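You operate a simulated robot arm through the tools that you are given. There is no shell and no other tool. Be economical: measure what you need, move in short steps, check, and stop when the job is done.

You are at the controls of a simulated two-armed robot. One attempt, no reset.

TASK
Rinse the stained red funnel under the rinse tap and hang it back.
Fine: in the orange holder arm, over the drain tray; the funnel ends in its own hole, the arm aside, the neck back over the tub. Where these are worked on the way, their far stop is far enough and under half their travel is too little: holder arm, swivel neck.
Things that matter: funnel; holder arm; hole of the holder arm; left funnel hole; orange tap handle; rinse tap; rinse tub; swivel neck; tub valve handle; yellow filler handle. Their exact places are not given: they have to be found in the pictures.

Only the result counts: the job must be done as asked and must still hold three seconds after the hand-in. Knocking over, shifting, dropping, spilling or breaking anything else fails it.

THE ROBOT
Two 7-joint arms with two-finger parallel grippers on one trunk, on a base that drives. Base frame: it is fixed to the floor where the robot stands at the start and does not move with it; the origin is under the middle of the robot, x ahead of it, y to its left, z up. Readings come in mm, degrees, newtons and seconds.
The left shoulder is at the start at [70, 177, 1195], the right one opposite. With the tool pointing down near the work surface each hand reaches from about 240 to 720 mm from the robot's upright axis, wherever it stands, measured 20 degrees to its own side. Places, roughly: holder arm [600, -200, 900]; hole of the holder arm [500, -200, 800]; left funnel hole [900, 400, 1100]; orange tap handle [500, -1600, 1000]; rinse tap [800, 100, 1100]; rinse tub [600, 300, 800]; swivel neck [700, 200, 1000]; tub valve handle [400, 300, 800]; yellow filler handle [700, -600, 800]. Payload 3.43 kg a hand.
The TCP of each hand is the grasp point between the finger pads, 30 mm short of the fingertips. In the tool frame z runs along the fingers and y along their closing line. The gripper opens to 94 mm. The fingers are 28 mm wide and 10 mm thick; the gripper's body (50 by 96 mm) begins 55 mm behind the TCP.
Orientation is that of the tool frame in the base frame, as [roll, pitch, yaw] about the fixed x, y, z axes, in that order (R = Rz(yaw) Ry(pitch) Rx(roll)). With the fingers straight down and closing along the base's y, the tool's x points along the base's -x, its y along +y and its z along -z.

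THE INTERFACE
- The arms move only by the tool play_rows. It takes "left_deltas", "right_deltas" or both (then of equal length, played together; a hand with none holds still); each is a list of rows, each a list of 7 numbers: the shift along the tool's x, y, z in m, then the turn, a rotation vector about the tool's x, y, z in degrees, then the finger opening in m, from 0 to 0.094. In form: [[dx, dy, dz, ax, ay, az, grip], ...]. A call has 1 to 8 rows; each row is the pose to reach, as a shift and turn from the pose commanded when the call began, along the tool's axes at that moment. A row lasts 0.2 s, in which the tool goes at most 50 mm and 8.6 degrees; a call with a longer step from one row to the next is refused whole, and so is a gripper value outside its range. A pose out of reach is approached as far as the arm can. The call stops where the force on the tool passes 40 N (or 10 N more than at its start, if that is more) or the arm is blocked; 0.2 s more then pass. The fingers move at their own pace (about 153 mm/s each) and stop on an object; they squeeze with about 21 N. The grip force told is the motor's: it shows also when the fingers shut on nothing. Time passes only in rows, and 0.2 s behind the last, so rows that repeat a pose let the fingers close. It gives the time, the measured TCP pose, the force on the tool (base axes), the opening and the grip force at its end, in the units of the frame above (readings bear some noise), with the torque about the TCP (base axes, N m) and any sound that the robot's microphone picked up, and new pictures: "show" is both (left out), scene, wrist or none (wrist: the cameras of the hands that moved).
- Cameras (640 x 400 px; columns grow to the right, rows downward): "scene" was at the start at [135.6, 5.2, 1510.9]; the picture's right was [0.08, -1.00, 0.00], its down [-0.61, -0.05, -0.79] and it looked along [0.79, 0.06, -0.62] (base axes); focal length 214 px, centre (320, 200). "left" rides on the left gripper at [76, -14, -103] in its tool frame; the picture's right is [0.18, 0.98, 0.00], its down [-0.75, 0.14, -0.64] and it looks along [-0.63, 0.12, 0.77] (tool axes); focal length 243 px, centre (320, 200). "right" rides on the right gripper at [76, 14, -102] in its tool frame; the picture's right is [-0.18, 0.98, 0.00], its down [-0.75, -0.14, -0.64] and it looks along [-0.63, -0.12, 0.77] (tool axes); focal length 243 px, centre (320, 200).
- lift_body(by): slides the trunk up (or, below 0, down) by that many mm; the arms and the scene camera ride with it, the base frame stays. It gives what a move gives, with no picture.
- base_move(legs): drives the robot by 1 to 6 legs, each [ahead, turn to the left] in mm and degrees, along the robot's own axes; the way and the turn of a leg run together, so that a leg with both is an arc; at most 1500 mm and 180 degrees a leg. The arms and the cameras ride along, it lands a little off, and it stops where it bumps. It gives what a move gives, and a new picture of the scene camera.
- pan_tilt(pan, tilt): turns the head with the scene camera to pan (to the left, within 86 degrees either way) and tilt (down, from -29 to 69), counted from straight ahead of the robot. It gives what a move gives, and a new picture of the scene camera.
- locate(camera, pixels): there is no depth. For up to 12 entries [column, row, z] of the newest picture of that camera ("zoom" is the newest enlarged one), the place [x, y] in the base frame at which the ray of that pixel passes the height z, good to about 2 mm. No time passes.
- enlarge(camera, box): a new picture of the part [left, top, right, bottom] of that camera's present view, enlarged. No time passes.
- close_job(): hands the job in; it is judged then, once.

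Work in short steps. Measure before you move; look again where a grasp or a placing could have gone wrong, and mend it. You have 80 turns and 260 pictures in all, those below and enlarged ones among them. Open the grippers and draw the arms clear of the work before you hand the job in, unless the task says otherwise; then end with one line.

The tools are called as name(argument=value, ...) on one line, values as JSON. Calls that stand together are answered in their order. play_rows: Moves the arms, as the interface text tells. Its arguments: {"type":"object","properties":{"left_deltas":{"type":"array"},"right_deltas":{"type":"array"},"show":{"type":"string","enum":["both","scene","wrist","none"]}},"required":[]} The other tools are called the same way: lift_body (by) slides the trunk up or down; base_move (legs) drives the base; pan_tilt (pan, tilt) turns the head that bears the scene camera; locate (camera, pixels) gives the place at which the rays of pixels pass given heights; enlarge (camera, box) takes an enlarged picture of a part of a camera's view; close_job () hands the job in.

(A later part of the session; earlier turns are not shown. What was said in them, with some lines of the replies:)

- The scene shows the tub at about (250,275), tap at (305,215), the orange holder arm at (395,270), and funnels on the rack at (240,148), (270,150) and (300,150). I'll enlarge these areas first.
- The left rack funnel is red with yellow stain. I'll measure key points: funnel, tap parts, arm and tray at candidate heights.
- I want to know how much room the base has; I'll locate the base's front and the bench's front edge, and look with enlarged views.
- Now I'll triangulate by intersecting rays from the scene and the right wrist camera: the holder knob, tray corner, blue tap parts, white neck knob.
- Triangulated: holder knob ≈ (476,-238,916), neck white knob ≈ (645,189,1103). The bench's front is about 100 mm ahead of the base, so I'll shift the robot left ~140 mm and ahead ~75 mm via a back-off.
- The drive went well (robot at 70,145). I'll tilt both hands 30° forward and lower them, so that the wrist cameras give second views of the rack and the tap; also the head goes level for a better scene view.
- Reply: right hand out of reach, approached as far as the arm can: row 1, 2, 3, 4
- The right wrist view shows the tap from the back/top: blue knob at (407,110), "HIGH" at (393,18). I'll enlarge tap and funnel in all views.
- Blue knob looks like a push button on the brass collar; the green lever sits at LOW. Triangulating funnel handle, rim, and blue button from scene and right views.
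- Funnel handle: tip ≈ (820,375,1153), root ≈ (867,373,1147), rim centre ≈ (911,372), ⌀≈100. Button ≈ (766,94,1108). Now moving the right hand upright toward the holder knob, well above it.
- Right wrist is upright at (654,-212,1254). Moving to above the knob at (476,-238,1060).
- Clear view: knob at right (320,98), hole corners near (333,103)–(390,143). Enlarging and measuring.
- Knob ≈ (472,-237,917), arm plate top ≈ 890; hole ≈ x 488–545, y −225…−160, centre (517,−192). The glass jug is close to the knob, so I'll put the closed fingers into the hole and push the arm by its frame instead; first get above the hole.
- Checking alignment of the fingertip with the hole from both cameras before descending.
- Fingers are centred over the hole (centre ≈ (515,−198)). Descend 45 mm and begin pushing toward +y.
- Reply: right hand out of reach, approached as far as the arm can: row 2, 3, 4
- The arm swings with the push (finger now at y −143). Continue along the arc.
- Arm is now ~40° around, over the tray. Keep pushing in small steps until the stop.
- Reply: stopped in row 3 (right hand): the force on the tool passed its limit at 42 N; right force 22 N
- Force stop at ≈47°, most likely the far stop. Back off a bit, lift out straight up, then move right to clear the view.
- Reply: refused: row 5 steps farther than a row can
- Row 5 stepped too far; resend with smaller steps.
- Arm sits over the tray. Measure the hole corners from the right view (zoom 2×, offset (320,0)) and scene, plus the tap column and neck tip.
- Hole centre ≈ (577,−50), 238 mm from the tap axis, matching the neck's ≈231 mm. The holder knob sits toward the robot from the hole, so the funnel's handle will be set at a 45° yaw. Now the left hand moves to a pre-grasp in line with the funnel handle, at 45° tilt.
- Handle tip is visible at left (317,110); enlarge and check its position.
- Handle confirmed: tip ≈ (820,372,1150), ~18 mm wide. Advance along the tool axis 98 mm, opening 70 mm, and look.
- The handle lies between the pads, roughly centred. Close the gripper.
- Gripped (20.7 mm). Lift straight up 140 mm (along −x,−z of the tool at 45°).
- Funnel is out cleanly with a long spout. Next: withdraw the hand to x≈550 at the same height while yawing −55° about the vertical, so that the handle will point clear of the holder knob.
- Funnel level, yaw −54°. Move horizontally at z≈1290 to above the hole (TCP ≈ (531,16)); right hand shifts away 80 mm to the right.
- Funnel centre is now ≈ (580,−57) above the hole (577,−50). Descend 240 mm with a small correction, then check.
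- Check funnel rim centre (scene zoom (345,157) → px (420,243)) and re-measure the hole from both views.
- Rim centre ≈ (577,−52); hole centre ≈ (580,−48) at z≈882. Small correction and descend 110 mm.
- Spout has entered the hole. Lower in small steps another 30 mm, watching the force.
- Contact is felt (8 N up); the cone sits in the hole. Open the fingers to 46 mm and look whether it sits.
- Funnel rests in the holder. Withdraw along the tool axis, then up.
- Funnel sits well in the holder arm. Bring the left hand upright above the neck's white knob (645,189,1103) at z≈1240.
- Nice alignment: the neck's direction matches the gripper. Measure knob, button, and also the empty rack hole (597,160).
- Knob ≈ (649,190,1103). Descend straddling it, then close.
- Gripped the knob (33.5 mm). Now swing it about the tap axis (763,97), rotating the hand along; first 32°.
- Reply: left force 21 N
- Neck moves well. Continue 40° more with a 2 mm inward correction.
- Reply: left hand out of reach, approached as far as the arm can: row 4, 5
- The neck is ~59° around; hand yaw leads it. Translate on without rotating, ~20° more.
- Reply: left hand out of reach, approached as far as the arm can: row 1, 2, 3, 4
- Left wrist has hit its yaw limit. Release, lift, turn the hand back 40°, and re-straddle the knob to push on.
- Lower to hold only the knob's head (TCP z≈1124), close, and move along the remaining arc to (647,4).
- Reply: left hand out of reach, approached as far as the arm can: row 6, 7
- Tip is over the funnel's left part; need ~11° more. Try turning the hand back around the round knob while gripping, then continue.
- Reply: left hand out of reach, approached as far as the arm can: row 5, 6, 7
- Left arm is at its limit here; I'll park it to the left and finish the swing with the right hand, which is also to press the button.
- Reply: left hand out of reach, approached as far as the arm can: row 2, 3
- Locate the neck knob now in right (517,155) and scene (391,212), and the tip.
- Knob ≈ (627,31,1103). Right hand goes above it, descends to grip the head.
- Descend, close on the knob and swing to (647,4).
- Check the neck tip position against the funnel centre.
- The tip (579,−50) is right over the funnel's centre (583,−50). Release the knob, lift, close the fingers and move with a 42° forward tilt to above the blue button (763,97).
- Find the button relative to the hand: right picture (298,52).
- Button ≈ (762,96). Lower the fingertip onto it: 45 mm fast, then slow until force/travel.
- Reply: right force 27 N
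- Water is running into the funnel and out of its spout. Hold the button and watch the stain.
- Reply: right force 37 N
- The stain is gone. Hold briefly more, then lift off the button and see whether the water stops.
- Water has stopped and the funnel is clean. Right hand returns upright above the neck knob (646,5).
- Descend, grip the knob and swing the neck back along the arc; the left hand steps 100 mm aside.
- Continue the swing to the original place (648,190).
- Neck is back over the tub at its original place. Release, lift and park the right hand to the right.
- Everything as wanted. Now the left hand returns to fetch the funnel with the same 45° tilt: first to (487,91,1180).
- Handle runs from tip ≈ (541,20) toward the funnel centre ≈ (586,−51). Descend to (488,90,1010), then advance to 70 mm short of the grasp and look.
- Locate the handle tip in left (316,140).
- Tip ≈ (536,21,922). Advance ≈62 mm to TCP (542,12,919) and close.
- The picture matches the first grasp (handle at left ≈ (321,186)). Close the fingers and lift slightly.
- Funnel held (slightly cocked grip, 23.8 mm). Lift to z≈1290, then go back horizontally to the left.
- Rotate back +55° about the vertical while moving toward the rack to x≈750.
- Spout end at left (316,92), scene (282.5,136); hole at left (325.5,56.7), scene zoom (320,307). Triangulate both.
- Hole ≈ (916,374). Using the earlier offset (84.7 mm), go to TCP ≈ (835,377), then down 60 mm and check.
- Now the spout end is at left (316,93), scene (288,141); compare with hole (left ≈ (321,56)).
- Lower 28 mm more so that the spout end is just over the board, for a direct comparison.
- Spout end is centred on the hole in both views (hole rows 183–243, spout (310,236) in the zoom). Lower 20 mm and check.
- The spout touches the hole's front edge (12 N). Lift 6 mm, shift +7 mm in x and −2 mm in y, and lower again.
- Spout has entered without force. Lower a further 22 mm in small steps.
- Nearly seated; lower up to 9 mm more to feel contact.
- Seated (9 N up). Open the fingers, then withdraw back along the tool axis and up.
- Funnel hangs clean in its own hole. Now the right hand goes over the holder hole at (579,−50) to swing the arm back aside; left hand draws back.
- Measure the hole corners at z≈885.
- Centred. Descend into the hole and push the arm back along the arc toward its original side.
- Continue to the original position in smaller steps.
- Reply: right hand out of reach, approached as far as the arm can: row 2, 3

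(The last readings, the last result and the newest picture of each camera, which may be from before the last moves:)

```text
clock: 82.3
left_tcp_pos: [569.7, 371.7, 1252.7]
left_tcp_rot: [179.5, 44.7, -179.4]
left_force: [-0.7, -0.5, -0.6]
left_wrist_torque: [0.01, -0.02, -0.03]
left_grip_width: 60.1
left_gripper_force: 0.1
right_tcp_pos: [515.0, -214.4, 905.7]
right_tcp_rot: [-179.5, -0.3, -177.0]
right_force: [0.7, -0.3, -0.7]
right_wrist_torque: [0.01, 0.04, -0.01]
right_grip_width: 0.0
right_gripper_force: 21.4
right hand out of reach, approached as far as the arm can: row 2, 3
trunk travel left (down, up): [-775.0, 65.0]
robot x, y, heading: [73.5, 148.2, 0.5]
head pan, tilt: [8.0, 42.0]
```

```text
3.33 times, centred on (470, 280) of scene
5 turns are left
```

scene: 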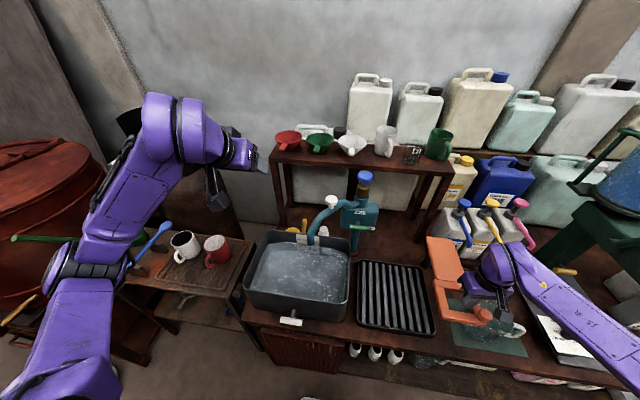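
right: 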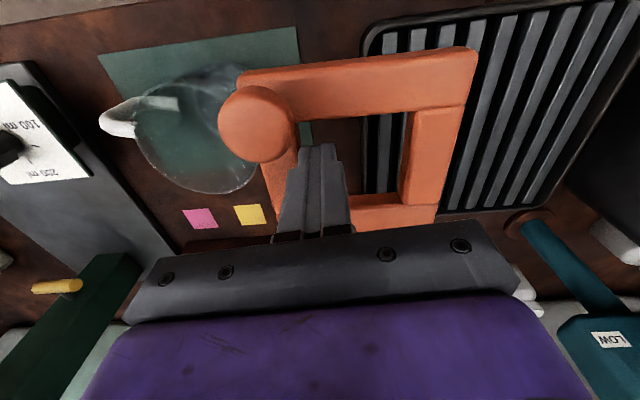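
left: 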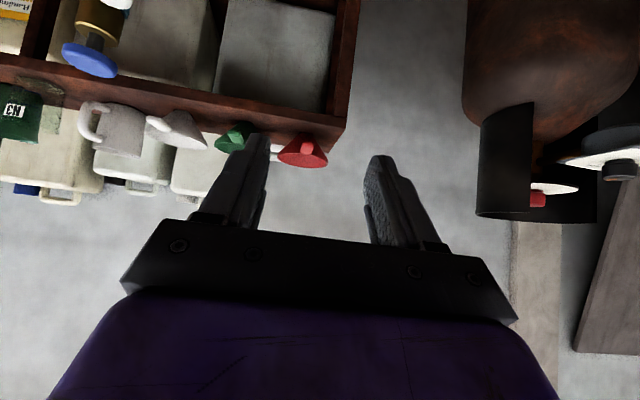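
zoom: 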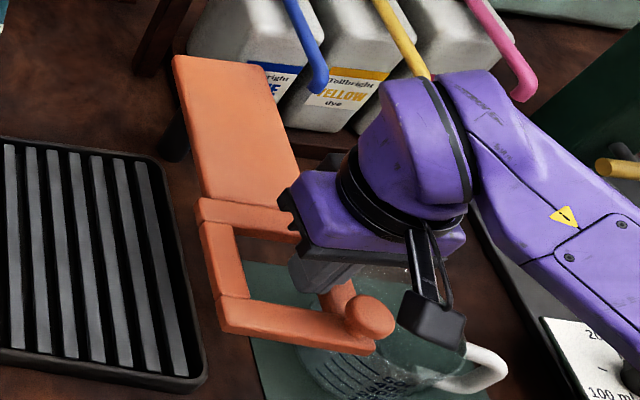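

Only a few turns left; the arm is within ~2° of its original place. Push 8 mm more, back off, and lift straight out.

play_rows(right_deltas=[[0, -0.004, 0, 0, 0, 0, 0], [0, -0.008, 0, 0, 0, 0, 0], [0, 0.008, 0, 0, 0, 0, 0], [0, 0.008, -0.04, 0, 0, 0, 0], [0, 0.008, -0.085, 0, 0, 0, 0], [0, 0.008, -0.13, 0, 0, 0, 0], [0, 0.008, -0.175, 0, 0, 0, 0], [0, 0.008, -0.22, 0, 0, 0, 0]], show="both")

enlarge(camera="scene", box=[410, 220, 530, 340])

```text
clock: 84.1
left_tcp_pos: [569.5, 371.1, 1252.4]
left_tcp_rot: [179.7, 44.8, -179.5]
left_force: [-0.5, 0.5, 0.6]
left_wrist_torque: [-0.03, 0.0, 0.01]
left_grip_width: 60.2
left_gripper_force: 0.0
right_tcp_pos: [513.3, -202.5, 1127.0]
right_tcp_rot: [-179.4, -0.2, -177.2]
right_force: [0.3, -0.6, 0.5]
right_wrist_torque: [0.0, -0.03, 0.0]
right_grip_width: 0.0
right_gripper_force: 21.1
trunk travel left (down, up): [-775.0, 65.0]
robot x, y, heading: [70.6, 144.1, 0.3]
head pan, tilt: [8.0, 42.0]
```

scene: 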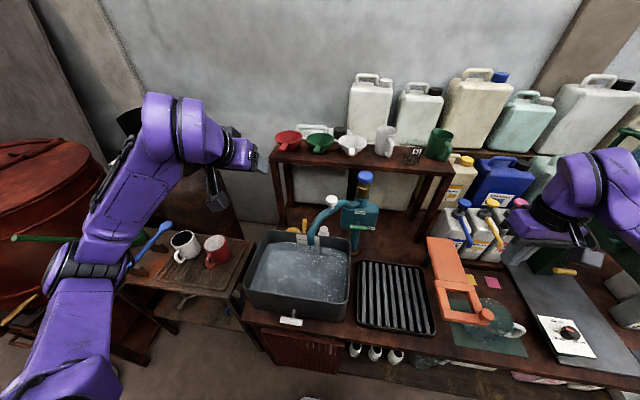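
right: 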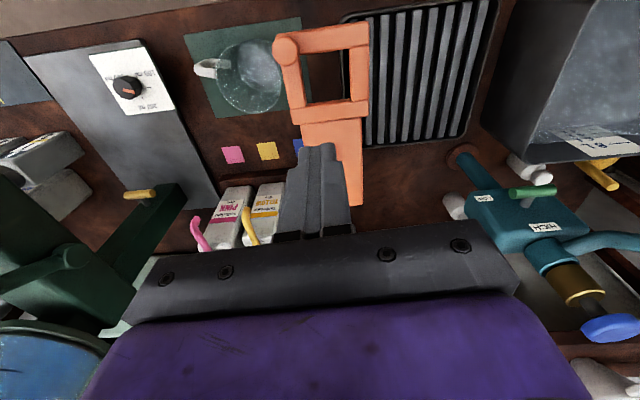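

```text
3.33 times, centred on (470, 280) of scene
4 turns are left
```

zoom: 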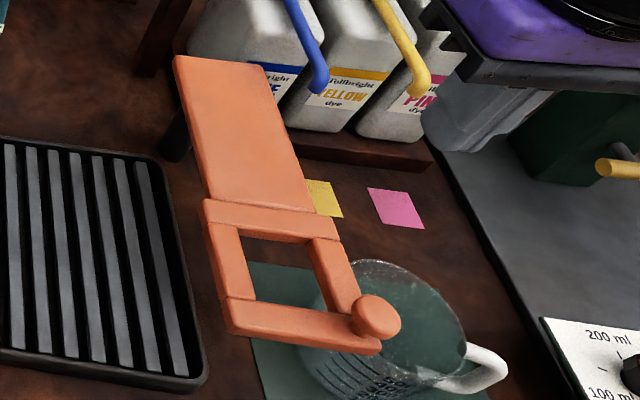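

The arm matches its original aside position (knob at zoom (376,317), originally (378,320)). Open both grippers with the hands clear, then hand in.

play_rows(right_deltas=[[0, 0, -0.03, 0, 0, 0, 0.06], [0, 0, -0.06, 0, 0, 0, 0.094], [0, 0, -0.06, 0, 0, 0, 0.094]], left_deltas=[[0, 0, 0, 0, 0, 0, 0.094], [0, 0, 0, 0, 0, 0, 0.094], [0, 0, 0, 0, 0, 0, 0.094]], show="scene")

```text
clock: 84.9
left_tcp_pos: [570.4, 371.1, 1252.7]
left_tcp_rot: [179.5, 44.8, -179.4]
left_force: [0.4, -0.6, 0.3]
left_wrist_torque: [0.02, -0.01, 0.03]
left_grip_width: 93.9
left_gripper_force: 0.0
right_tcp_pos: [513.6, -203.3, 1186.5]
right_tcp_rot: [-179.5, -0.1, -177.1]
right_force: [1.0, 0.2, -0.7]
right_wrist_torque: [-0.01, 0.01, 0.02]
right_grip_width: 94.3
right_gripper_force: 0.1
trunk travel left (down, up): [-775.0, 65.0]
robot x, y, heading: [74.1, 140.3, 0.2]
head pan, tilt: [8.0, 42.0]
3 turns are left
```

scene: 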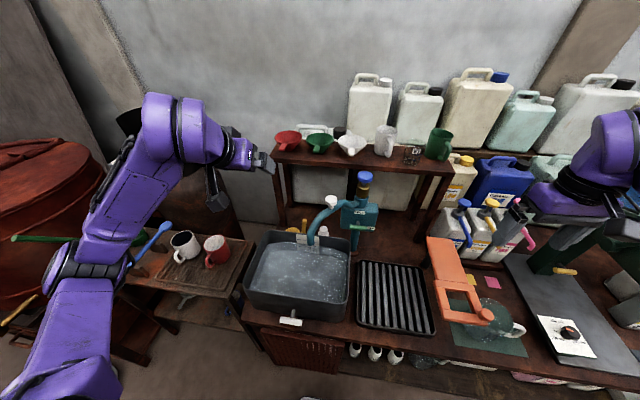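

The scene shows the clean red funnel at (288,139) in its own hole, the neck over the tub, the arm aside and both hands clear. Handing in.

close_job()

```text
The job is handed in.
```

The red funnel was rinsed clean and hangs back in its own hole on the rack. The holder arm is swung aside, the neck is back over the tub, and both hands are open and clear. The job is handed in.
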